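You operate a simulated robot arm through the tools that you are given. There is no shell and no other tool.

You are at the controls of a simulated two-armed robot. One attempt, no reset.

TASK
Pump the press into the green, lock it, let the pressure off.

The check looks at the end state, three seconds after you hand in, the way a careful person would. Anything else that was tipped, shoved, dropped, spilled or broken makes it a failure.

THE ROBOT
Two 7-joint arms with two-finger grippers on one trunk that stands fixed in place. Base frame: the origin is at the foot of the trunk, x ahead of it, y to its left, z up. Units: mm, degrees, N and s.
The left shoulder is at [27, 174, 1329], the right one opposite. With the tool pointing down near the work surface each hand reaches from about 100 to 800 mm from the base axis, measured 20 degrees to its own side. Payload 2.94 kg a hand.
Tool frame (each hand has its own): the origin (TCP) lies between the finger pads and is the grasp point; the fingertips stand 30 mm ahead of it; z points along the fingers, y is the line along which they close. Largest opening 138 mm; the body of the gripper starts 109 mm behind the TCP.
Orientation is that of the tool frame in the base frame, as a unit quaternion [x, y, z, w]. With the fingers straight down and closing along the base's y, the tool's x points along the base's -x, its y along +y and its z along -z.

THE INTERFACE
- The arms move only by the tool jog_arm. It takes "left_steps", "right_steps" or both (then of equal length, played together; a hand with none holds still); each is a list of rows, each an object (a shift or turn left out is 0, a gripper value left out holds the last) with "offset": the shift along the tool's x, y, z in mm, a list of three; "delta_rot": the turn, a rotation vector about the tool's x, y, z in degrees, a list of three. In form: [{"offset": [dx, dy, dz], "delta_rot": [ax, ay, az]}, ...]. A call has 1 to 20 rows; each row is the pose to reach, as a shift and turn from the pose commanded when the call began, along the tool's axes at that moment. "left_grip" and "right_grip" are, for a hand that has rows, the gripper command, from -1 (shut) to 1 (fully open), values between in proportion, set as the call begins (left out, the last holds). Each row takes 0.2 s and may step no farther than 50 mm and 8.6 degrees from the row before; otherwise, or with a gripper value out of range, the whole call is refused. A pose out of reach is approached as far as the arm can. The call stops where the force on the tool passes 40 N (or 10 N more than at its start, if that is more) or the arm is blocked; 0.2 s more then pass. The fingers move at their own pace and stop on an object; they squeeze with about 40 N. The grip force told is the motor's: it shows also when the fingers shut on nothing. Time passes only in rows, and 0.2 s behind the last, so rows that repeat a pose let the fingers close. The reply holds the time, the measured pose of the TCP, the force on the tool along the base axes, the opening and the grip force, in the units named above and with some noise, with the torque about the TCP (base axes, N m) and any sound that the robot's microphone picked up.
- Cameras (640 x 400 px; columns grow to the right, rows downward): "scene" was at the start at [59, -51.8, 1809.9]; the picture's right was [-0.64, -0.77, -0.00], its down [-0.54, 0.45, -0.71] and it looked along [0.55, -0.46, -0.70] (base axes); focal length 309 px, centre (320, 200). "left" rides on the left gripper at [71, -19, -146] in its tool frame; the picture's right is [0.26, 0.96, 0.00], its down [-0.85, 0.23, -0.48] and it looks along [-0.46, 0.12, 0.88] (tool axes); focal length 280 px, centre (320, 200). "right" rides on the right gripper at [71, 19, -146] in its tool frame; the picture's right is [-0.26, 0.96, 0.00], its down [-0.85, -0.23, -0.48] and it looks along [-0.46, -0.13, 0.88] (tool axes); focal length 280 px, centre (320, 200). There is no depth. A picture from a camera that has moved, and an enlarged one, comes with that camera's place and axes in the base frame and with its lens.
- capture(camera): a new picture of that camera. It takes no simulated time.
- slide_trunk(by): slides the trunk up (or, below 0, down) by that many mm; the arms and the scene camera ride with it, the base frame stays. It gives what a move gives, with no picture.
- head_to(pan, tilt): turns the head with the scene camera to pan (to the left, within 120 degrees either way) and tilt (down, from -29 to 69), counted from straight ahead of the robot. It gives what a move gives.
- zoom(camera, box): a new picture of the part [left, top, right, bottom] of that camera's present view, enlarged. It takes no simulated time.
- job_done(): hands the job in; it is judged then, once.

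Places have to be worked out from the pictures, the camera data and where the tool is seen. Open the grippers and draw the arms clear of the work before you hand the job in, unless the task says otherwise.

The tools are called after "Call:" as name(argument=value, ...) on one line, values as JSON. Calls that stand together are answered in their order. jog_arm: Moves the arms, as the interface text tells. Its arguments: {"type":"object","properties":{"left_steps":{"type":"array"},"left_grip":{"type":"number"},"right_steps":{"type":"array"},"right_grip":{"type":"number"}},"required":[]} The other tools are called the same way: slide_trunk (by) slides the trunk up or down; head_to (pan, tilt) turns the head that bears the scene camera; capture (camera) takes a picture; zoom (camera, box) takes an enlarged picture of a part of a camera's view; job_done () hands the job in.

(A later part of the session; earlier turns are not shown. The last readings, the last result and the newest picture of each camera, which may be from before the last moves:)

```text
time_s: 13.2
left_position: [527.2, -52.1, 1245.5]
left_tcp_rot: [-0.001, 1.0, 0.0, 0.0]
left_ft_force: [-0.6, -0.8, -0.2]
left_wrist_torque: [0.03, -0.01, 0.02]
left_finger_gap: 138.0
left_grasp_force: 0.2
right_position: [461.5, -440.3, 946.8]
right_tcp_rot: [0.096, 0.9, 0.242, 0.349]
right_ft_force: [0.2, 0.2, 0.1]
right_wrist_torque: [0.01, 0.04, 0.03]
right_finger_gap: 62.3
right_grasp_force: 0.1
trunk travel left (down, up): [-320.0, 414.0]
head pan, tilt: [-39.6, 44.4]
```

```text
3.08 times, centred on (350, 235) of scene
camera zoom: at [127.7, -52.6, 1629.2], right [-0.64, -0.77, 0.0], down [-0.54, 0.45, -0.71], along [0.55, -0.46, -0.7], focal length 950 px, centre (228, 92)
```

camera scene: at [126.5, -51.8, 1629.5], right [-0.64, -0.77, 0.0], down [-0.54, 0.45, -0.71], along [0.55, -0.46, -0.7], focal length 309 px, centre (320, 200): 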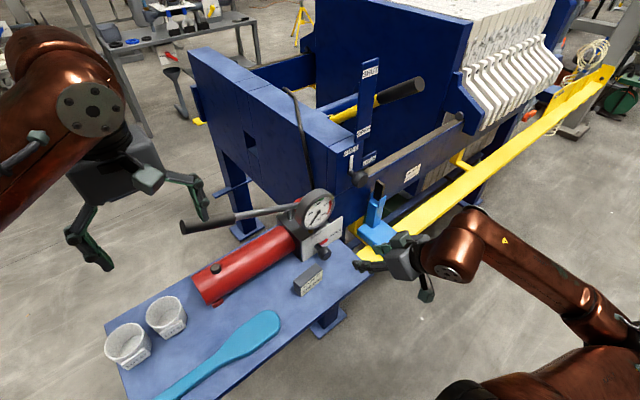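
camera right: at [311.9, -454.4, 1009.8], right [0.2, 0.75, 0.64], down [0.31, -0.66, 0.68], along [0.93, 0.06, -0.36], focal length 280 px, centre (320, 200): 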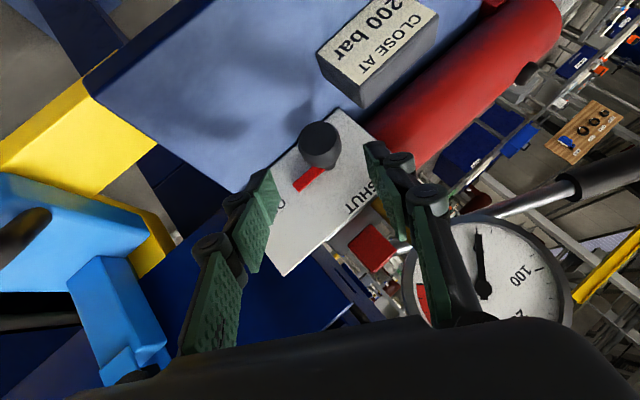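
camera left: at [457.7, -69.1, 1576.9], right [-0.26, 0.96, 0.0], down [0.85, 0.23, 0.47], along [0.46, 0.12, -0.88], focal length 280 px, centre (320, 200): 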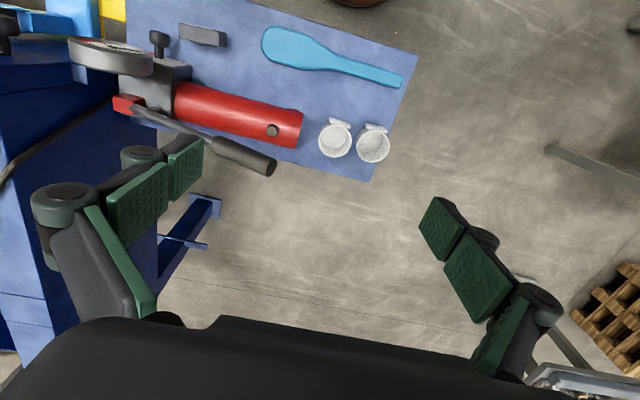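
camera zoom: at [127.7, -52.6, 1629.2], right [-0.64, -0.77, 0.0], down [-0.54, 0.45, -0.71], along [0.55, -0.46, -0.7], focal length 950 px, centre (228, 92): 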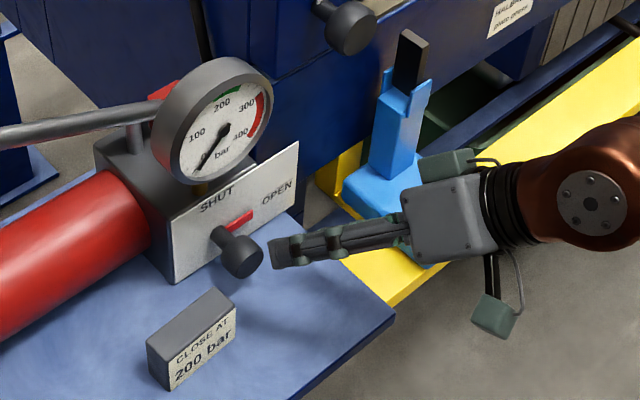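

The 30° lean is reachable at this trunk height. I'll extend it to 45° at the matching staging point to see whether that works too.

Call:
jog_arm(right_steps=[{"offset": [0.3, -10, 0.3], "delta_rot": [-5.5, 0, 5.1]}, {"offset": [0.7, -20, 0.7], "delta_rot": [-11.1, 0, 10.1]}])

Call:
capture(camera="right")

```text
time_s: 13.8
left_position: [529.7, -51.9, 1245.2]
left_tcp_rot: [-0.001, 1.0, 0.001, -0.002]
left_ft_force: [1.5, -1.5, 0.0]
left_wrist_torque: [-0.04, 0.09, -0.03]
left_finger_gap: 137.9
left_grasp_force: 0.1
right_position: [462.0, -458.6, 936.7]
right_tcp_rot: [0.139, 0.861, 0.359, 0.332]
right_ft_force: [1.1, 0.6, -0.7]
right_wrist_torque: [0.01, -0.04, 0.01]
right_finger_gap: 61.9
right_grasp_force: 0.0
trunk travel left (down, up): [-320.0, 414.0]
head pan, tilt: [-39.6, 44.4]
```

```text
taken
camera right: at [313.0, -488.0, 994.4], right [0.2, 0.56, 0.81], down [0.31, -0.82, 0.49], along [0.93, 0.15, -0.33], focal length 280 px, centre (320, 200)
```

right: 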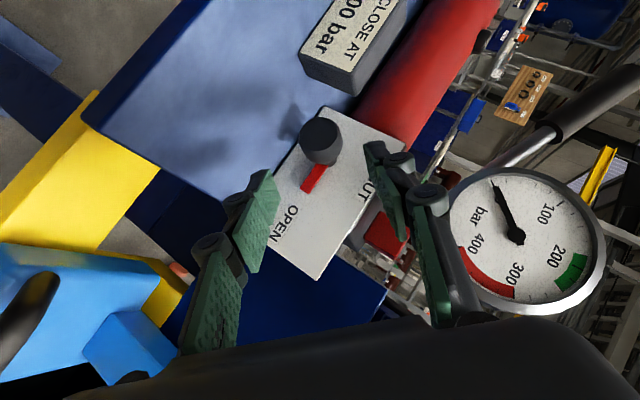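

The 45° lean works, and the knob sits at pixel (320,141), almost where a point 100 mm ahead of the grasp point projects. I'll advance 96 mm along the tool axis with the fingers straddling the knob.

Call:
jog_arm(right_steps=[{"offset": [0, 0, 25]}, {"offset": [0, 0, 50]}, {"offset": [0, 0, 75]}, {"offset": [0, 0, 96]}])

Call:
capture(camera="right")

Call:
zoom(camera="scene", box=[270, 180, 390, 290])

```text
time_s: 14.8
left_position: [526.4, -51.6, 1245.0]
left_tcp_rot: [0.0, 1.0, 0.0, 0.001]
left_ft_force: [-0.7, 0.2, 0.0]
left_wrist_torque: [-0.03, -0.01, -0.03]
left_finger_gap: 138.0
left_grasp_force: 0.1
right_position: [527.0, -406.6, 889.3]
right_tcp_rot: [0.139, 0.861, 0.357, 0.334]
right_ft_force: [1.0, 0.8, 1.8]
right_wrist_torque: [-0.01, -0.05, 0.02]
right_finger_gap: 61.4
right_grasp_force: 0.1
trunk travel left (down, up): [-320.0, 414.0]
head pan, tilt: [-39.6, 44.4]
```

```text
taken
camera right: at [377.0, -437.0, 946.8], right [0.19, 0.56, 0.81], down [0.31, -0.82, 0.49], along [0.93, 0.15, -0.33], focal length 280 px, centre (320, 200)
```

right: 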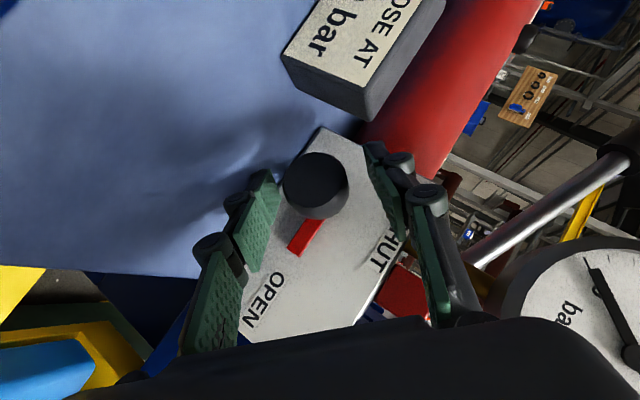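

```text
3.64 times, centred on (330, 235) of scene
camera zoom: at [127.0, -51.8, 1629.4], right [-0.64, -0.77, 0.0], down [-0.54, 0.45, -0.71], along [0.55, -0.46, -0.7], focal length 1122 px, centre (284, 73)
```

zoom: 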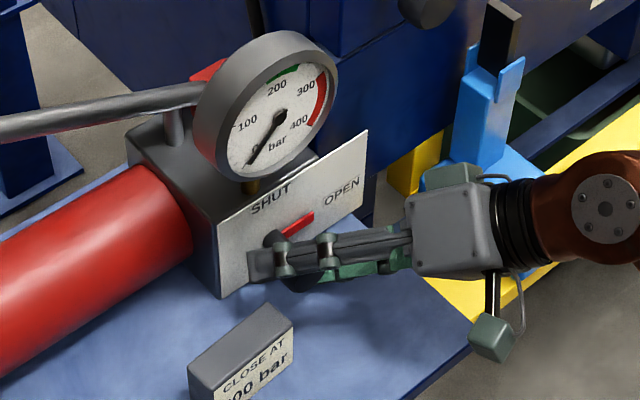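

The knob is centred between the pads to within about 1 mm along the closing direction. I'll close the right gripper on it.

Call:
jog_arm(right_steps=[{"offset": [0, 0, 0]}, {"offset": [0, 0, 0]}, {"offset": [0, 0, 0]}, {"offset": [0, 0, 0]}], right_grip=-1)

Call:
capture(camera="right")

```text
time_s: 15.8
left_position: [528.1, -51.8, 1246.4]
left_tcp_rot: [0.0, 1.0, 0.0, 0.0]
left_ft_force: [0.1, 0.4, 0.2]
left_wrist_torque: [0.01, -0.01, -0.01]
left_finger_gap: 138.1
left_grasp_force: 0.2
right_position: [526.5, -408.5, 887.7]
right_tcp_rot: [0.139, 0.861, 0.358, 0.333]
right_ft_force: [0.8, -2.6, -6.2]
right_wrist_torque: [-0.07, -0.16, -0.4]
right_finger_gap: 36.0
right_grasp_force: 44.8
trunk travel left (down, up): [-320.0, 414.0]
head pan, tilt: [-39.6, 44.4]
```

```text
taken
camera right: at [377.2, -437.8, 945.8], right [0.2, 0.56, 0.81], down [0.31, -0.82, 0.49], along [0.93, 0.15, -0.33], focal length 280 px, centre (320, 200)
```

right: 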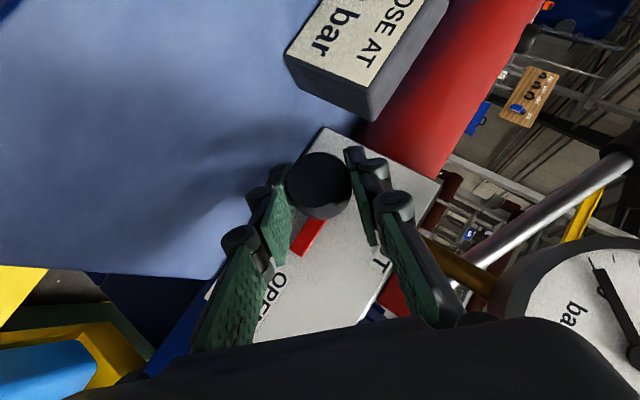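

Gripped at a 36 mm gap with about 45 N and only small side forces. Now I'll turn the knob 45° counter-clockwise (OPEN toward SHUT) by rotating the hand about the knob axis.

Call:
jog_arm(right_steps=[{"offset": [0.1, 0.3, 0.1], "delta_rot": [5.5, 0, -5.1]}, {"offset": [0.2, 0.6, 0.2], "delta_rot": [11.1, 0, -10.1]}, {"offset": [0.3, 1, 0.3], "delta_rot": [16.6, 0, -15.2]}, {"offset": [0.4, 1.3, 0.4], "delta_rot": [22.1, 0, -20.3]}, {"offset": [0.5, 1.6, 0.5], "delta_rot": [27.7, 0, -25.3]}, {"offset": [0.6, 2, 0.6], "delta_rot": [33.2, 0, -30.4]}])

Call:
capture(camera="right")

Call:
zoom(camera="scene", box=[270, 180, 390, 290])

```text
time_s: 17.2
left_position: [527.3, -52.0, 1245.8]
left_tcp_rot: [-0.001, 1.0, -0.001, 0.0]
left_ft_force: [-0.2, -1.0, 0.4]
left_wrist_torque: [-0.01, -0.04, 0.0]
left_finger_gap: 138.2
left_grasp_force: 0.0
right_position: [526.4, -405.2, 889.4]
right_tcp_rot: [-0.001, 0.932, -0.001, 0.362]
right_ft_force: [5.8, 2.8, 9.3]
right_wrist_torque: [0.0, 0.94, 0.23]
right_finger_gap: 36.2
right_grasp_force: 45.0
trunk travel left (down, up): [-320.0, 414.0]
head pan, tilt: [-39.6, 44.4]
```

```text
taken
camera right: at [376.8, -387.1, 950.3], right [0.19, 0.97, 0.17], down [0.3, -0.23, 0.92], along [0.93, -0.12, -0.34], focal length 280 px, centre (320, 200)
```

right: 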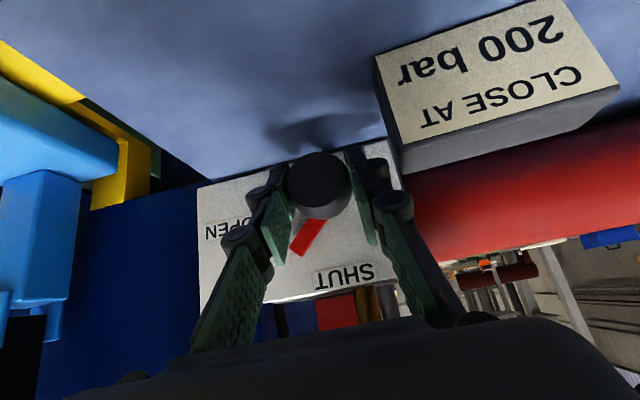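

```text
3.64 times, centred on (330, 235) of scene
camera zoom: at [127.4, -50.6, 1629.4], right [-0.64, -0.77, 0.0], down [-0.54, 0.45, -0.71], along [0.55, -0.46, -0.7], focal length 1122 px, centre (284, 73)
```

zoom: 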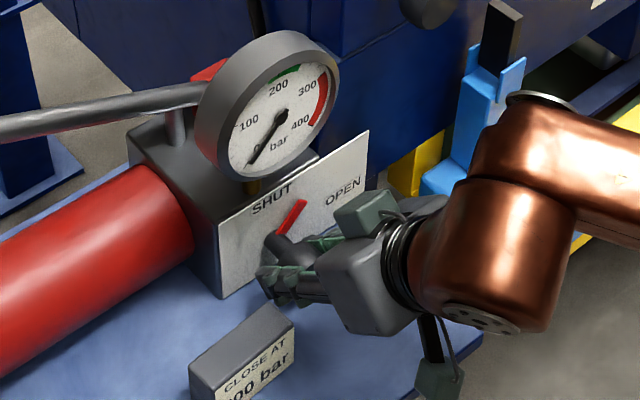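

The pointer is now halfway between OPEN and SHUT. I'll open the fingers only slightly, because the sign block is close on the left, and back straight out along the tool axis.

Call:
jog_arm(right_steps=[{"offset": [0, 0, 0]}, {"offset": [0, 0, 0]}, {"offset": [0, 0, -20]}, {"offset": [0, 0, -45]}, {"offset": [0, 0, -75]}, {"offset": [0, 0, -100]}], right_grip=-0.34)

Call:
zoom(camera="scene", box=[270, 180, 390, 290])

Call:
capture(camera="right")

```text
time_s: 18.6
left_position: [526.7, -51.1, 1246.4]
left_tcp_rot: [0.0, 1.0, 0.0, 0.0]
left_ft_force: [0.6, 0.9, -0.1]
left_wrist_torque: [-0.04, -0.01, -0.01]
left_finger_gap: 138.1
left_grasp_force: 0.1
right_position: [458.9, -407.7, 964.5]
right_tcp_rot: [0.001, 0.932, -0.001, 0.363]
right_ft_force: [-0.2, -0.3, 1.0]
right_wrist_torque: [0.0, 0.01, -0.01]
right_finger_gap: 45.5
right_grasp_force: 0.2
trunk travel left (down, up): [-320.0, 414.0]
head pan, tilt: [-39.6, 44.4]
```

```text
3.64 times, centred on (330, 235) of scene
camera zoom: at [126.7, -51.7, 1629.4], right [-0.64, -0.77, 0.0], down [-0.54, 0.45, -0.71], along [0.55, -0.46, -0.7], focal length 1122 px, centre (284, 73)
```

zoom: 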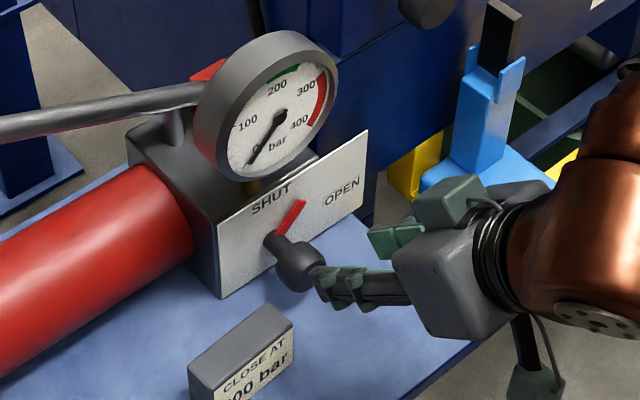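

```text
taken
camera right: at [309.0, -389.9, 1025.4], right [0.19, 0.97, 0.18], down [0.31, -0.23, 0.92], along [0.93, -0.12, -0.34], focal length 280 px, centre (320, 200)
```

right: 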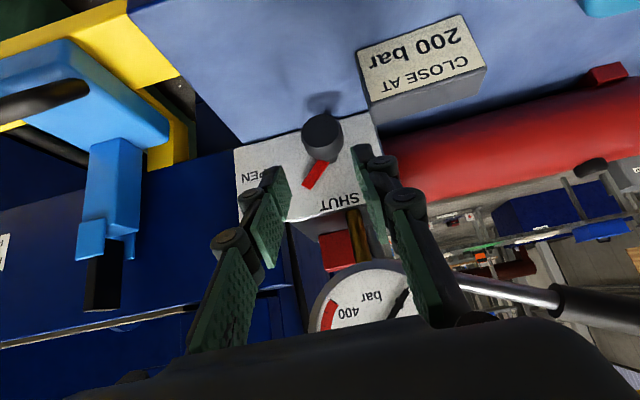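

The pointer stays at about 45°. I'll re-stage at the right-leaning pose, now with 48° of lean, for the second half of the turn.

Call:
jog_arm(right_steps=[{"offset": [2.8, -8.8, 4.1], "delta_rot": [-5.9, 0, 5.4]}, {"offset": [5.7, -17.7, 8.2], "delta_rot": [-11.8, 0, 10.8]}, {"offset": [8.5, -26.5, 12.3], "delta_rot": [-17.7, 0, 16.2]}, {"offset": [11.3, -35.3, 16.4], "delta_rot": [-23.6, 0, 21.6]}, {"offset": [14.2, -44.2, 20.5], "delta_rot": [-29.5, 0, 27]}, {"offset": [17, -53, 24.6], "delta_rot": [-35.4, 0, 32.4]}], right_grip=-0.1)

Call:
capture(camera="right")

```text
time_s: 20.0
left_position: [526.4, -52.3, 1245.0]
left_tcp_rot: [-0.001, 1.0, 0.0, -0.001]
left_ft_force: [0.1, -0.6, -0.6]
left_wrist_torque: [0.0, 0.0, 0.01]
left_finger_gap: 138.0
left_grasp_force: 0.0
right_position: [463.5, -459.3, 931.9]
right_tcp_rot: [0.151, 0.853, 0.378, 0.327]
right_ft_force: [0.7, -0.2, 0.6]
right_wrist_torque: [0.02, 0.0, -0.01]
right_finger_gap: 62.0
right_grasp_force: 0.0
trunk travel left (down, up): [-320.0, 414.0]
head pan, tilt: [-39.6, 44.4]
```

```text
taken
camera right: at [314.1, -491.0, 988.9], right [0.2, 0.51, 0.83], down [0.31, -0.84, 0.44], along [0.93, 0.17, -0.33], focal length 280 px, centre (320, 200)
```

right: 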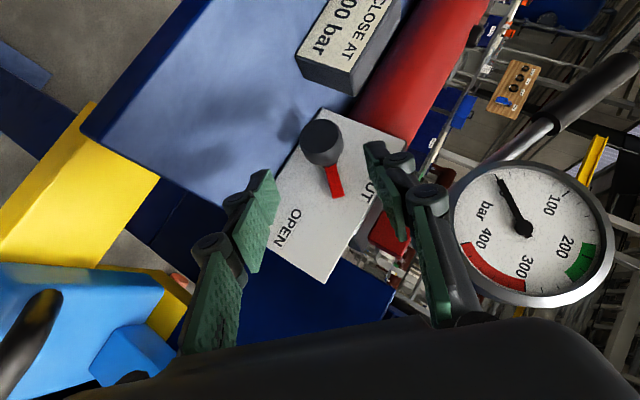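

The knob is on the tool axis again at pixel (322,141). I'll advance and close on it.

Call:
jog_arm(right_steps=[{"offset": [0, 0, 25]}, {"offset": [0, 0, 50]}, {"offset": [0, 0, 75]}, {"offset": [0, 0, 96]}])

Call:
jog_arm(right_steps=[{"offset": [0, 0, 0]}, {"offset": [0, 0, 0]}, {"offset": [0, 0, 0]}, {"offset": [0, 0, 0]}], right_grip=-1)

Call:
capture(camera="right")

```text
time_s: 21.0
left_position: [527.4, -51.9, 1246.2]
left_tcp_rot: [0.0, 1.0, 0.0, 0.0]
left_ft_force: [-0.3, 0.2, 0.2]
left_wrist_torque: [0.0, 0.02, 0.01]
left_finger_gap: 137.9
left_grasp_force: 0.1
right_position: [525.3, -407.0, 887.2]
right_tcp_rot: [0.147, 0.852, 0.379, 0.33]
right_ft_force: [-1.0, -1.1, 1.9]
right_wrist_torque: [-0.1, 0.01, -0.04]
right_finger_gap: 62.8
right_grasp_force: 0.1
right hand out of reach, approached as far as the arm can: row 2
trunk travel left (down, up): [-320.0, 414.0]
head pan, tilt: [-39.6, 44.4]
```

```text
time_s: 22.0
left_position: [527.2, -52.0, 1245.7]
left_tcp_rot: [-0.001, 1.0, 0.0, 0.0]
left_ft_force: [0.5, 0.4, -0.9]
left_wrist_torque: [-0.01, -0.06, -0.04]
left_finger_gap: 138.2
left_grasp_force: 0.1
right_position: [526.3, -406.7, 887.7]
right_tcp_rot: [0.147, 0.852, 0.379, 0.329]
right_ft_force: [0.6, 2.3, 0.5]
right_wrist_torque: [0.01, 0.0, 0.07]
right_finger_gap: 36.2
right_grasp_force: 45.3
trunk travel left (down, up): [-320.0, 414.0]
head pan, tilt: [-39.6, 44.4]
```

```text
taken
camera right: at [376.4, -439.0, 942.0], right [0.19, 0.51, 0.83], down [0.31, -0.84, 0.45], along [0.93, 0.17, -0.32], focal length 280 px, centre (320, 200)
```

right: 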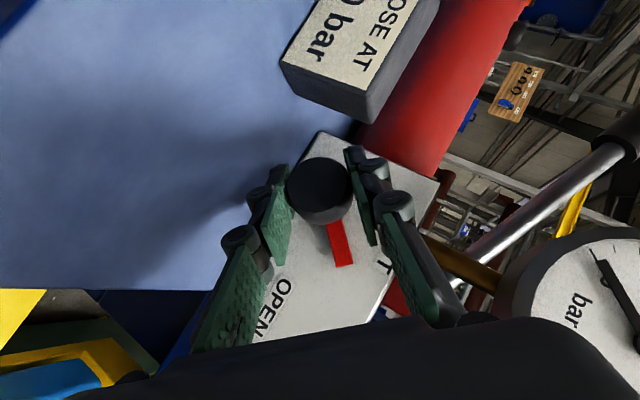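

Gripped cleanly with almost no side load. I'll rotate the remaining 48° toward SHUT.

Call:
jog_arm(right_steps=[{"offset": [0.1, 0.2, 0.1], "delta_rot": [5.9, 0, -5.4]}, {"offset": [0.2, 0.4, 0.2], "delta_rot": [11.8, 0, -10.8]}, {"offset": [0.3, 0.6, 0.3], "delta_rot": [17.7, 0, -16.2]}, {"offset": [0.4, 0.8, 0.4], "delta_rot": [23.6, 0, -21.6]}, {"offset": [0.4, 1, 0.4], "delta_rot": [29.5, 0, -27]}, {"offset": [0.5, 1.2, 0.5], "delta_rot": [35.4, 0, -32.4]}])

Call:
capture(camera="right")

Call:
zoom(camera="scene", box=[270, 180, 390, 290])

```text
time_s: 23.4
left_position: [525.9, -51.2, 1245.6]
left_tcp_rot: [0.0, 1.0, 0.0, 0.0]
left_ft_force: [-0.7, -0.6, -0.3]
left_wrist_torque: [0.0, 0.04, 0.03]
left_finger_gap: 138.0
left_grasp_force: 0.1
right_position: [525.6, -404.7, 886.1]
right_tcp_rot: [0.0, 0.933, 0.0, 0.361]
right_ft_force: [-9.4, -1.7, 6.3]
right_wrist_torque: [0.33, 0.85, -0.16]
right_finger_gap: 36.2
right_grasp_force: 45.5
trunk travel left (down, up): [-320.0, 414.0]
head pan, tilt: [-39.6, 44.4]
```

```text
taken
camera right: at [376.6, -386.6, 947.3], right [0.19, 0.97, 0.17], down [0.31, -0.23, 0.92], along [0.93, -0.13, -0.34], focal length 280 px, centre (320, 200)
```

right: 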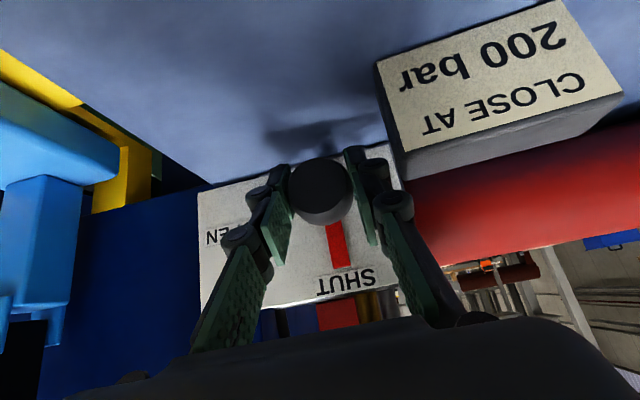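

```text
3.64 times, centred on (330, 235) of scene
camera zoom: at [125.5, -51.5, 1629.5], right [-0.64, -0.77, 0.0], down [-0.54, 0.45, -0.71], along [0.55, -0.46, -0.7], focal length 1122 px, centre (284, 73)
```

zoom: 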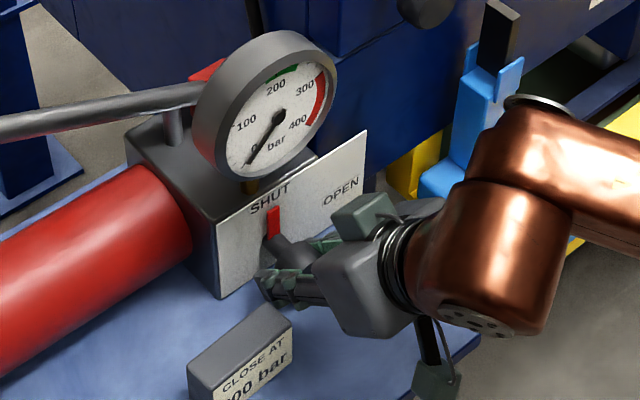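

The red pointer now stands straight up at SHUT. I'll open slightly and back the right hand straight out, then move it up and away to the right so the left hand can pump.

Call:
jog_arm(right_steps=[{"offset": [0, 0, 0]}, {"offset": [0, 0, 0]}, {"offset": [0, 0, -20]}, {"offset": [0, 0, -45]}, {"offset": [0, 0, -75]}, {"offset": [0, 0, -110]}, {"offset": [-20, -30, -140]}, {"offset": [-50, -50, -160]}], right_grip=-0.34)

Call:
capture(camera="scene")

Call:
capture(camera="right")

Call:
capture(camera="left")

```text
time_s: 25.2
left_position: [528.2, -52.2, 1246.2]
left_tcp_rot: [-0.001, 1.0, -0.001, 0.0]
left_ft_force: [-0.8, -1.0, 0.0]
left_wrist_torque: [0.02, -0.01, -0.03]
left_finger_gap: 137.7
left_grasp_force: 0.1
right_position: [455.1, -454.1, 1035.6]
right_tcp_rot: [-0.001, 0.932, 0.001, 0.361]
right_ft_force: [-0.1, -0.3, 0.4]
right_wrist_torque: [0.01, 0.01, -0.03]
right_finger_gap: 45.4
right_grasp_force: 0.0
trunk travel left (down, up): [-320.0, 414.0]
head pan, tilt: [-39.6, 44.4]
```

```text
taken
camera scene: at [127.6, -51.7, 1629.3], right [-0.64, -0.77, 0.0], down [-0.54, 0.45, -0.71], along [0.55, -0.46, -0.7], focal length 309 px, centre (320, 200)
```

scene: 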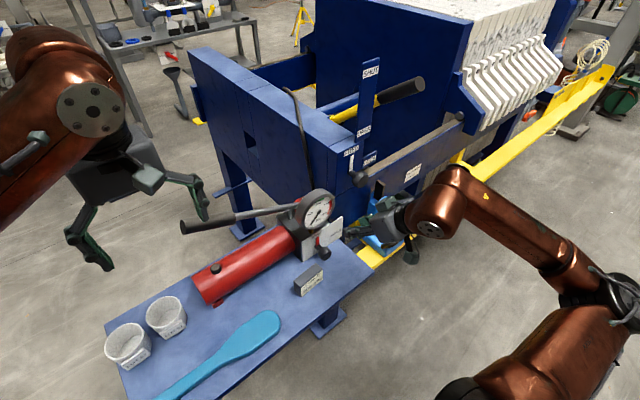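

```text
taken
camera right: at [305.2, -435.6, 1098.0], right [0.19, 0.97, 0.18], down [0.31, -0.23, 0.92], along [0.93, -0.12, -0.34], focal length 280 px, centre (320, 200)
```

right: 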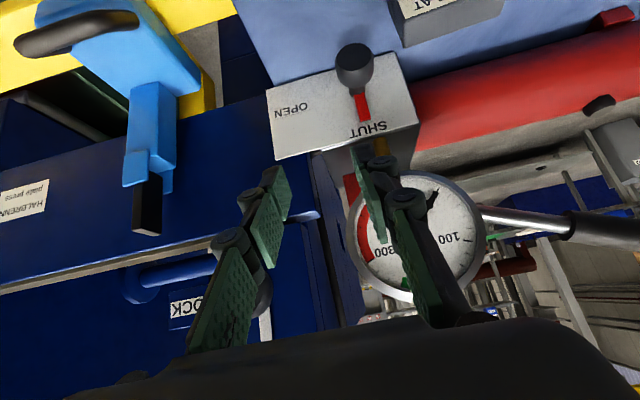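

```text
taken
camera left: at [457.2, -71.1, 1392.4], right [-0.26, 0.96, 0.0], down [0.85, 0.23, 0.48], along [0.46, 0.12, -0.88], focal length 280 px, centre (320, 200)
```

left: 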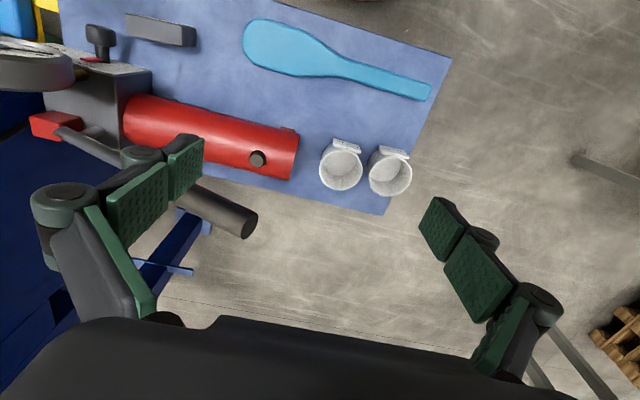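

The release valve reads SHUT and the right hand is clear. Now the pump lever: I'll zoom on it from the scene and left cameras to place the grip.

Call:
zoom(camera="scene", box=[170, 180, 350, 300])

Call:
zoom(camera="left", box=[0, 60, 300, 260])

Call:
zoom(camera="right", box=[440, 140, 640, 290])

```text
3.33 times, centred on (260, 240) of scene
camera zoom: at [127.6, -51.7, 1629.3], right [-0.64, -0.77, 0.0], down [-0.54, 0.45, -0.71], along [0.55, -0.46, -0.7], focal length 1029 px, centre (520, 67)
```

zoom: 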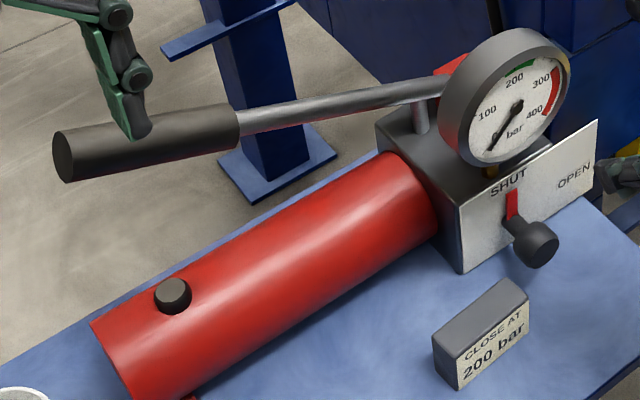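

```text
2.00 times, centred on (150, 160) of left
camera zoom: at [457.2, -71.1, 1392.4], right [-0.26, 0.96, 0.0], down [0.85, 0.23, 0.48], along [0.46, 0.12, -0.88], focal length 561 px, centre (660, 280)
```

zoom: 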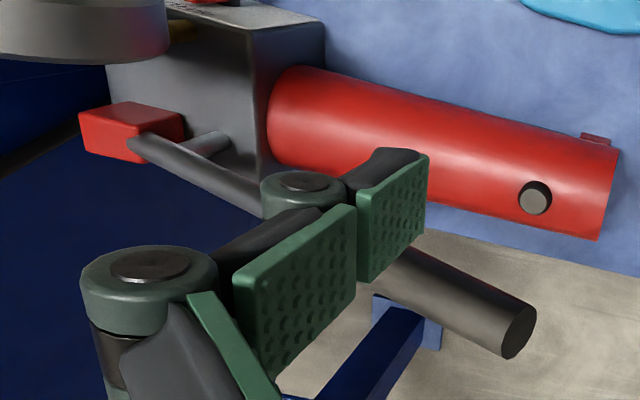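

```text
2.67 times, centred on (540, 215) of right
camera zoom: at [305.2, -435.6, 1098.0], right [0.19, 0.97, 0.18], down [0.31, -0.23, 0.92], along [0.93, -0.12, -0.34], focal length 748 px, centre (-267, 160)
```

zoom: 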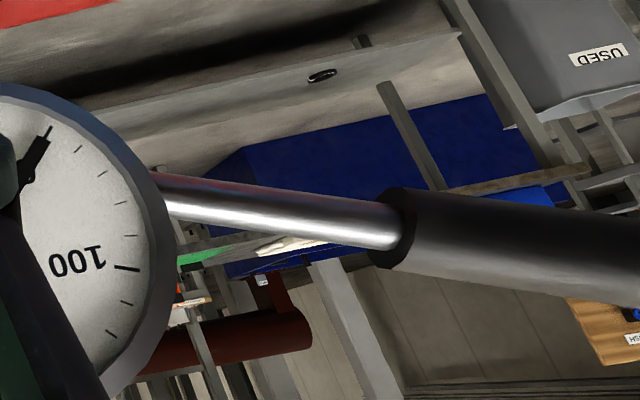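

The grip runs from (658,-217,1064) to about (660,-102,1111), 33 mm thick, with the lever pivot near (659,-412,990). I'll turn the left hand 90° so the fingers close along x and bring it above the grip at about (659,-150,1200).

Call:
jog_arm(left_steps=[{"offset": [-11.9, -8.9, 4.2], "delta_rot": [0, 0, 8.2]}, {"offset": [-23.8, -17.8, 8.4], "delta_rot": [0, 0, 16.4]}, {"offset": [-35.7, -26.7, 12.5], "delta_rot": [0, 0, 24.5]}, {"offset": [-47.6, -35.6, 16.7], "delta_rot": [0, 0, 32.7]}, {"offset": [-59.5, -44.5, 20.9], "delta_rot": [0, 0, 40.9]}, {"offset": [-71.5, -53.5, 25.1], "delta_rot": [0, 0, 49.1]}, {"offset": [-83.4, -62.4, 29.3], "delta_rot": [0, 0, 57.3]}, {"offset": [-95.3, -71.3, 33.5], "delta_rot": [0, 0, 65.5]}, {"offset": [-107.2, -80.2, 37.6], "delta_rot": [0, 0, 73.6]}, {"offset": [-119.1, -89.1, 41.8], "delta_rot": [0, 0, 81.8]}, {"offset": [-131, -98, 46], "delta_rot": [0, 0, 90]}], left_grip=0.1)

Call:
capture(camera="left")

Call:
capture(camera="scene")

```text
time_s: 27.6
left_position: [645.9, -140.2, 1198.8]
left_tcp_rot: [0.708, 0.707, 0.002, 0.0]
left_ft_force: [-0.3, -0.6, 0.3]
left_wrist_torque: [0.1, -0.05, -0.01]
left_finger_gap: 76.0
left_grasp_force: 0.2
left hand out of reach, approached as far as the arm can: row 10, 11
right_position: [454.0, -456.2, 1036.3]
right_tcp_rot: [0.0, 0.932, 0.001, 0.362]
right_ft_force: [-0.4, 0.3, 0.5]
right_wrist_torque: [0.03, -0.04, 0.01]
right_finger_gap: 45.5
right_grasp_force: 0.1
trunk travel left (down, up): [-320.0, 414.0]
head pan, tilt: [-39.6, 44.4]
```

```text
taken
camera left: at [626.9, -69.1, 1344.6], right [0.97, 0.26, 0.0], down [0.23, -0.85, 0.48], along [0.13, -0.46, -0.88], focal length 280 px, centre (320, 200)
```

left: 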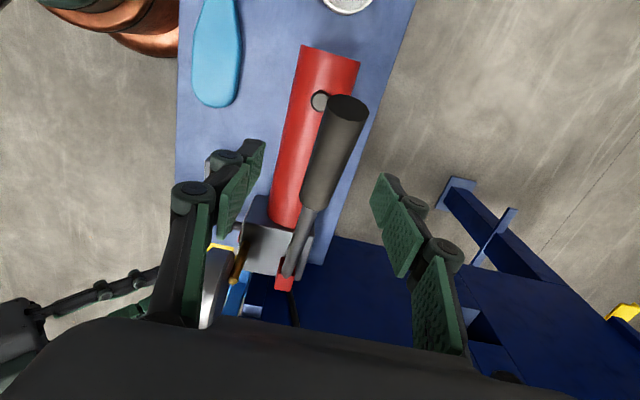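

```text
taken
camera scene: at [126.0, -54.2, 1629.4], right [-0.64, -0.77, 0.0], down [-0.54, 0.45, -0.71], along [0.55, -0.45, -0.7], focal length 309 px, centre (320, 200)
```

scene: 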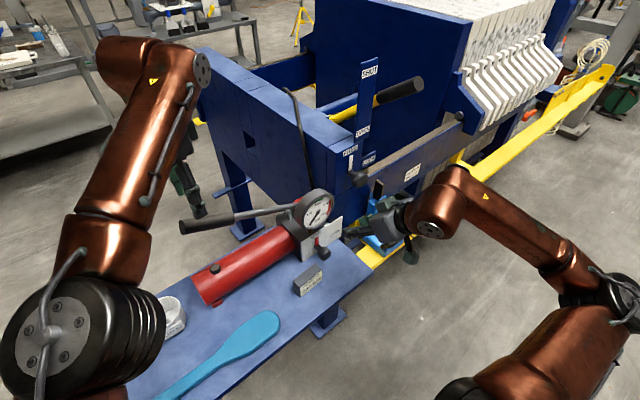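

The hand reached (646,-140,1199). The left camera puts the grip under it at x≈657, so I'll shift by (+11,-10) and lower onto the grip with the fingers open to 76 mm.

Call:
jog_arm(left_steps=[{"offset": [-3, 3, 25]}, {"offset": [-6, 7, 50]}, {"offset": [-10, 11, 72]}])

Call:
capture(camera="left")

Call:
zoom(camera="scene", box=[150, 150, 350, 290])

```text
time_s: 28.4
left_position: [659.9, -146.3, 1126.1]
left_tcp_rot: [0.707, 0.708, 0.0, -0.002]
left_ft_force: [0.2, 1.0, 0.1]
left_wrist_torque: [0.03, 0.01, 0.02]
left_finger_gap: 75.8
left_grasp_force: 0.1
right_position: [454.0, -453.7, 1035.8]
right_tcp_rot: [0.0, 0.933, 0.001, 0.361]
right_ft_force: [-0.5, -1.0, 0.1]
right_wrist_torque: [-0.01, -0.03, 0.03]
right_finger_gap: 45.6
right_grasp_force: 0.0
trunk travel left (down, up): [-320.0, 414.0]
head pan, tilt: [-39.6, 44.4]
```

```text
taken
camera left: at [641.1, -75.8, 1272.2], right [0.96, 0.26, 0.0], down [0.23, -0.85, 0.47], along [0.12, -0.46, -0.88], focal length 280 px, centre (320, 200)
```

left: 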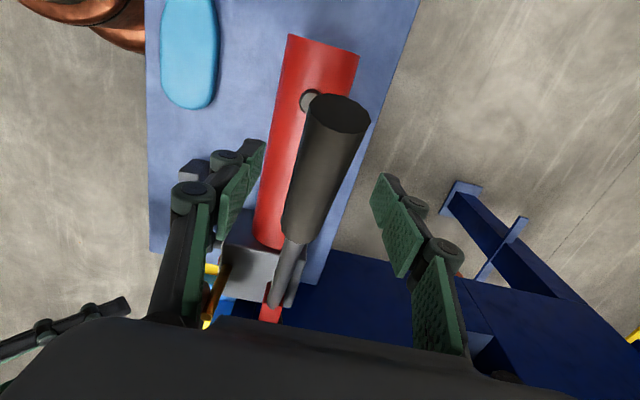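

```text
2.86 times, centred on (250, 220) of scene
camera zoom: at [127.9, -53.0, 1629.2], right [-0.64, -0.77, 0.0], down [-0.54, 0.45, -0.71], along [0.55, -0.46, -0.7], focal length 882 px, centre (520, 143)
```

zoom: 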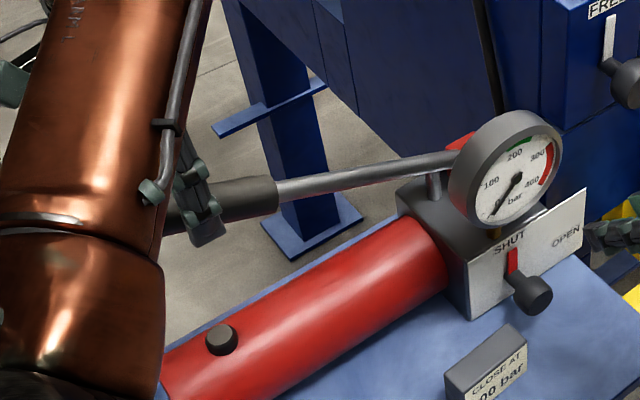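

The hand is centred on the grip in x: TCP is at 659.9 and the grip axis is at about 660.5. I'll lower 27 mm more and close the left fingers on it.

Call:
jog_arm(left_steps=[{"offset": [0, 0.5, 14]}, {"offset": [0, 0.5, 27]}])

Call:
jog_arm(left_steps=[{"offset": [0, 0, 0]}, {"offset": [0, 0, 0]}, {"offset": [0, 0, 0]}, {"offset": [0, 0, 0]}, {"offset": [0, 0, 0]}], left_grip=-1)

Call:
capture(camera="left")

Call:
zoom(camera="scene", box=[280, 170, 350, 250])

```text
time_s: 29.0
left_position: [659.5, -146.0, 1126.3]
left_tcp_rot: [0.707, 0.707, 0.0, -0.001]
left_ft_force: [-0.1, 0.4, -0.1]
left_wrist_torque: [0.0, 0.02, -0.01]
left_finger_gap: 76.1
left_grasp_force: 0.1
left hand out of reach, approached as far as the arm can: row 1, 2
right_position: [454.4, -454.2, 1036.7]
right_tcp_rot: [0.0, 0.933, 0.0, 0.361]
right_ft_force: [-0.8, -0.3, -0.1]
right_wrist_torque: [0.0, 0.02, 0.0]
right_finger_gap: 45.7
right_grasp_force: 0.1
trunk travel left (down, up): [-320.0, 414.0]
head pan, tilt: [-39.6, 44.4]
```

```text
time_s: 30.2
left_position: [659.7, -146.3, 1126.8]
left_tcp_rot: [0.706, 0.708, -0.002, -0.001]
left_ft_force: [2.5, 0.4, 0.7]
left_wrist_torque: [-0.15, -0.14, -0.02]
left_finger_gap: 35.3
left_grasp_force: 44.9
right_position: [456.0, -455.2, 1035.6]
right_tcp_rot: [0.0, 0.933, 0.0, 0.36]
right_ft_force: [-0.2, -0.5, -0.1]
right_wrist_torque: [0.01, 0.01, -0.01]
right_finger_gap: 45.4
right_grasp_force: 0.1
trunk travel left (down, up): [-320.0, 414.0]
head pan, tilt: [-39.6, 44.4]
```

```text
taken
camera left: at [640.9, -75.5, 1273.2], right [0.96, 0.26, 0.0], down [0.23, -0.85, 0.48], along [0.12, -0.46, -0.88], focal length 280 px, centre (320, 200)
```

left: 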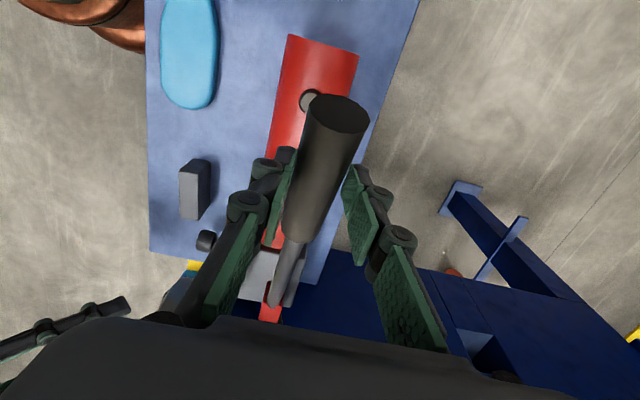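

```text
5.00 times, centred on (315, 210) of scene
camera zoom: at [127.8, -52.6, 1629.3], right [-0.64, -0.77, 0.0], down [-0.54, 0.45, -0.71], along [0.55, -0.46, -0.7], focal length 1543 px, centre (345, 150)
```

zoom: 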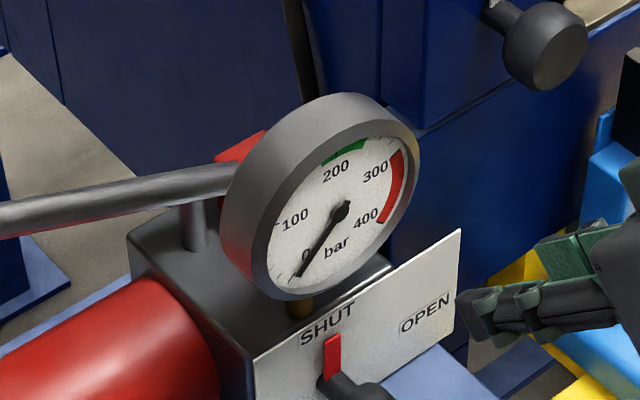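

The hand gripped the lever at gap 35 mm, but the arm reported it cannot go lower than z≈1126 in this posture. I'll release, lift off, and raise the trunk so the left arm reaches down instead of out.

Call:
jog_arm(left_steps=[{"offset": [0, 0, 0]}, {"offset": [0, 0, 0]}, {"offset": [0, 0, 0]}, {"offset": [0, 0, -25]}, {"offset": [0, 0, -50]}], left_grip=0.1)

Call:
slide_trunk(by=150)

Call:
capture(camera="left")

Call:
capture(camera="scene")

```text
time_s: 31.4
left_position: [652.7, -143.2, 1168.5]
left_tcp_rot: [0.707, 0.708, 0.001, -0.001]
left_ft_force: [-0.7, -0.8, 0.3]
left_wrist_torque: [0.02, -0.08, 0.0]
left_finger_gap: 75.8
left_grasp_force: 0.0
left hand out of reach, approached as far as the arm can: row 5
right_position: [454.2, -453.9, 1035.7]
right_tcp_rot: [0.0, 0.932, 0.0, 0.361]
right_ft_force: [-0.9, -1.0, 1.3]
right_wrist_torque: [0.04, -0.02, 0.03]
right_finger_gap: 45.3
right_grasp_force: 0.0
trunk travel left (down, up): [-320.0, 414.0]
head pan, tilt: [-39.6, 44.4]
```

```text
time_s: 33.1
left_position: [626.9, -142.0, 1360.2]
left_tcp_rot: [0.706, 0.707, 0.024, 0.025]
left_ft_force: [1.1, 0.6, -0.5]
left_wrist_torque: [0.02, 0.0, -0.04]
left_finger_gap: 76.1
left_grasp_force: 0.0
right_position: [456.7, -455.3, 1187.3]
right_tcp_rot: [0.0, 0.933, 0.0, 0.361]
right_ft_force: [0.1, -0.1, 0.2]
right_wrist_torque: [0.0, -0.02, 0.01]
right_finger_gap: 45.6
right_grasp_force: 0.1
trunk travel left (down, up): [-470.0, 264.0]
head pan, tilt: [-39.6, 44.4]
```

```text
taken
camera left: at [597.8, -71.1, 1505.6], right [0.96, 0.26, 0.07], down [0.2, -0.85, 0.49], along [0.18, -0.46, -0.87], focal length 280 px, centre (320, 200)
```

left: 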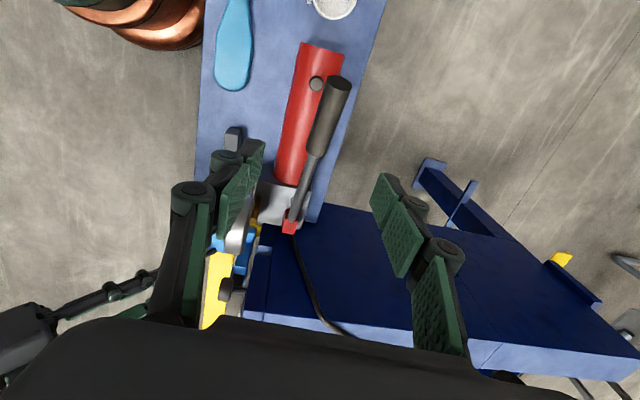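

```text
taken
camera scene: at [66.3, -52.6, 1779.8], right [-0.64, -0.77, 0.0], down [-0.54, 0.45, -0.71], along [0.55, -0.46, -0.7], focal length 309 px, centre (320, 200)
```

scene: 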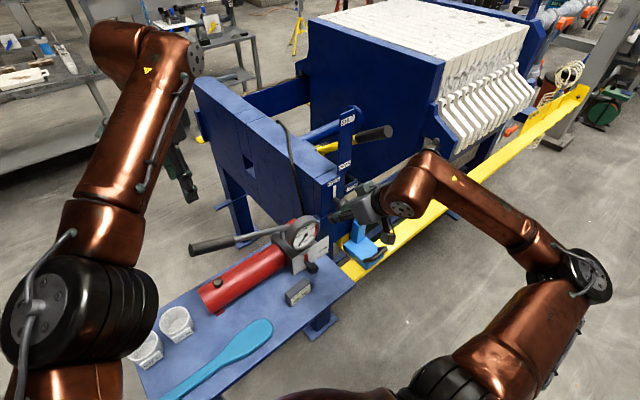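

The trunk is up, and the left hand is at (627,-142,1360) with a ~4° tilt. I'll level it and descend toward the grip at (660,-147,1130).

Call:
jog_arm(left_steps=[{"offset": [-1, 2.8, 39], "delta_rot": [0.7, 0, 0]}, {"offset": [-2, 5.6, 78], "delta_rot": [1.3, 0, 0]}, {"offset": [-2.5, 8.4, 117], "delta_rot": [2, 0, 0]}, {"offset": [-3, 11.2, 156], "delta_rot": [2.6, 0, 0]}, {"offset": [-4, 14, 195], "delta_rot": [3.3, 0, 0]}, {"offset": [-5, 16.8, 232], "delta_rot": [3.95, 0, 0]}])

Call:
capture(camera="left")

```text
time_s: 34.5
left_position: [658.2, -148.0, 1129.4]
left_tcp_rot: [0.706, 0.708, 0.001, -0.001]
left_ft_force: [0.5, -0.5, 0.5]
left_wrist_torque: [0.08, 0.05, 0.02]
left_finger_gap: 76.0
left_grasp_force: 0.0
left hand out of reach, approached as far as the arm can: row 2
right_position: [458.4, -458.0, 1186.8]
right_tcp_rot: [0.001, 0.933, 0.001, 0.361]
right_ft_force: [1.4, -1.2, -1.2]
right_wrist_torque: [0.04, -0.01, 0.05]
right_finger_gap: 45.3
right_grasp_force: 0.0
trunk travel left (down, up): [-470.0, 264.0]
head pan, tilt: [-39.6, 44.4]
```

```text
taken
camera left: at [639.3, -77.5, 1276.4], right [0.96, 0.26, 0.0], down [0.23, -0.85, 0.47], along [0.12, -0.46, -0.88], focal length 280 px, centre (320, 200)
```

left: 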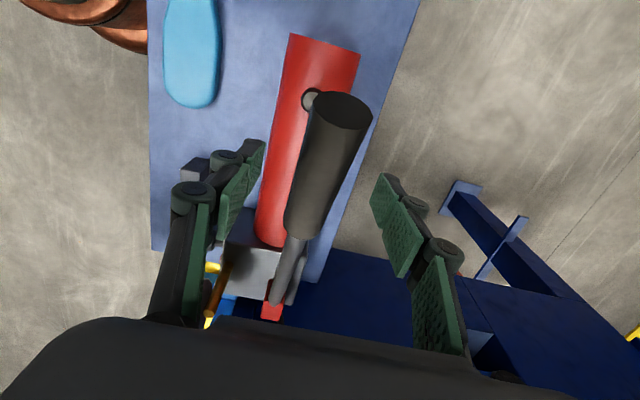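

Reached (658,-148,1129). I'll test going lower in this posture to the gripping height.

Call:
jog_arm(left_steps=[{"offset": [0, 1, 14]}, {"offset": [0, 2, 27]}])

Call:
capture(camera="left")

```text
time_s: 35.1
left_position: [661.9, -148.9, 1103.9]
left_tcp_rot: [0.707, 0.708, 0.001, 0.0]
left_ft_force: [-0.2, -0.1, -0.5]
left_wrist_torque: [0.03, 0.0, 0.02]
left_finger_gap: 75.9
left_grasp_force: 0.0
right_position: [457.4, -456.5, 1186.1]
right_tcp_rot: [-0.001, 0.933, 0.002, 0.361]
right_ft_force: [-0.2, -0.8, -0.8]
right_wrist_torque: [0.01, -0.03, 0.02]
right_finger_gap: 45.7
right_grasp_force: 0.0
trunk travel left (down, up): [-470.0, 264.0]
head pan, tilt: [-39.6, 44.4]
```

```text
taken
camera left: at [642.0, -77.1, 1250.1], right [0.96, 0.26, 0.0], down [0.23, -0.85, 0.47], along [0.13, -0.46, -0.88], focal length 280 px, centre (320, 200)
```

left: 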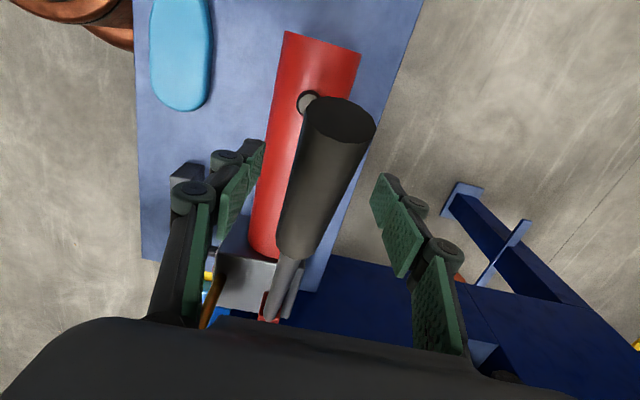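

The grip is centred at the pads, so I'll close the left fingers.

Call:
jog_arm(left_steps=[{"offset": [0, 0, 0]}, {"offset": [0, 0, 0]}, {"offset": [0, 0, 0]}, {"offset": [0, 0, 0]}], left_grip=-1)

Call:
zoom(camera="scene", box=[180, 190, 340, 300])

```text
time_s: 36.1
left_position: [660.7, -146.7, 1103.9]
left_tcp_rot: [0.707, 0.707, -0.001, -0.001]
left_ft_force: [-3.5, -0.6, -1.8]
left_wrist_torque: [0.05, 0.07, 0.0]
left_finger_gap: 34.6
left_grasp_force: 40.3
right_position: [456.3, -455.4, 1187.1]
right_tcp_rot: [-0.001, 0.932, 0.001, 0.362]
right_ft_force: [0.0, 0.2, -0.4]
right_wrist_torque: [0.0, 0.0, 0.01]
right_finger_gap: 45.6
right_grasp_force: 0.0
trunk travel left (down, up): [-470.0, 264.0]
head pan, tilt: [-39.6, 44.4]
```

```text
3.64 times, centred on (260, 245) of scene
camera zoom: at [65.4, -52.7, 1779.9], right [-0.64, -0.77, 0.0], down [-0.54, 0.45, -0.71], along [0.55, -0.46, -0.7], focal length 1122 px, centre (538, 36)
```

zoom: 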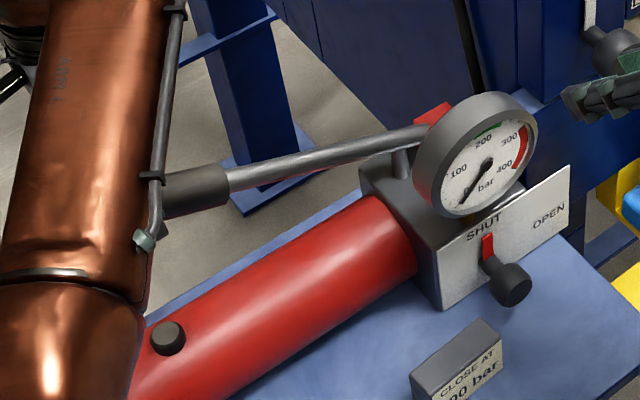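

Gripped at a 35 mm gap. I'll make a first partial down-stroke along the lever's arc and watch the force and gauge.

Call:
jog_arm(left_steps=[{"offset": [4.1, 0, 11.7]}, {"offset": [7.9, 0, 23.5]}, {"offset": [11, 0, 35.5]}, {"offset": [13.8, 0, 47.5]}, {"offset": [15.8, 0, 60]}, {"offset": [17.5, 0, 72]}])

Call:
zoom(camera="scene", box=[180, 190, 340, 300])

Call:
zoom(camera="scene", box=[285, 205, 325, 260])

```text
time_s: 37.5
left_position: [659.8, -127.5, 1032.6]
left_tcp_rot: [0.707, 0.708, 0.0, 0.0]
left_ft_force: [-10.1, 9.0, 9.2]
left_wrist_torque: [-0.99, 0.19, -0.17]
left_finger_gap: 34.6
left_grasp_force: 45.3
right_position: [455.3, -454.4, 1188.6]
right_tcp_rot: [-0.001, 0.932, 0.0, 0.362]
right_ft_force: [-0.3, 0.2, 0.3]
right_wrist_torque: [-0.01, 0.0, 0.01]
right_finger_gap: 45.7
right_grasp_force: 0.1
trunk travel left (down, up): [-470.0, 264.0]
head pan, tilt: [-39.6, 44.4]
```

```text
3.64 times, centred on (260, 245) of scene
camera zoom: at [63.1, -50.3, 1780.1], right [-0.64, -0.77, 0.0], down [-0.54, 0.45, -0.72], along [0.55, -0.46, -0.7], focal length 1122 px, centre (538, 36)
```

zoom: 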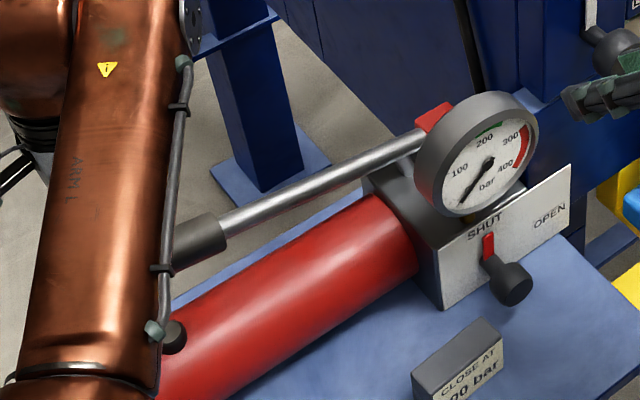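

```text
7.27 times, centred on (305, 232) of scene
camera zoom: at [63.1, -50.3, 1780.1], right [-0.64, -0.77, 0.0], down [-0.54, 0.45, -0.72], along [0.55, -0.46, -0.7], focal length 2244 px, centre (429, -36)
```

zoom: 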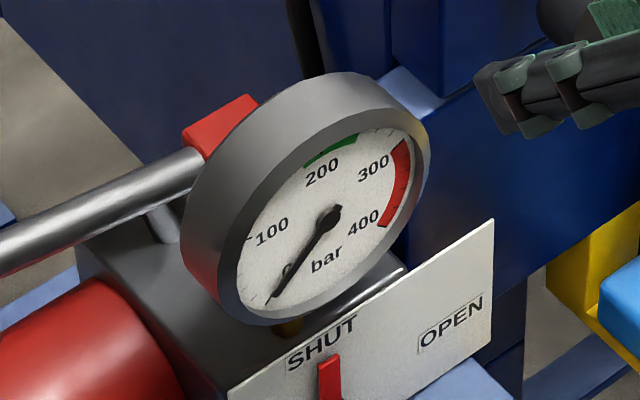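

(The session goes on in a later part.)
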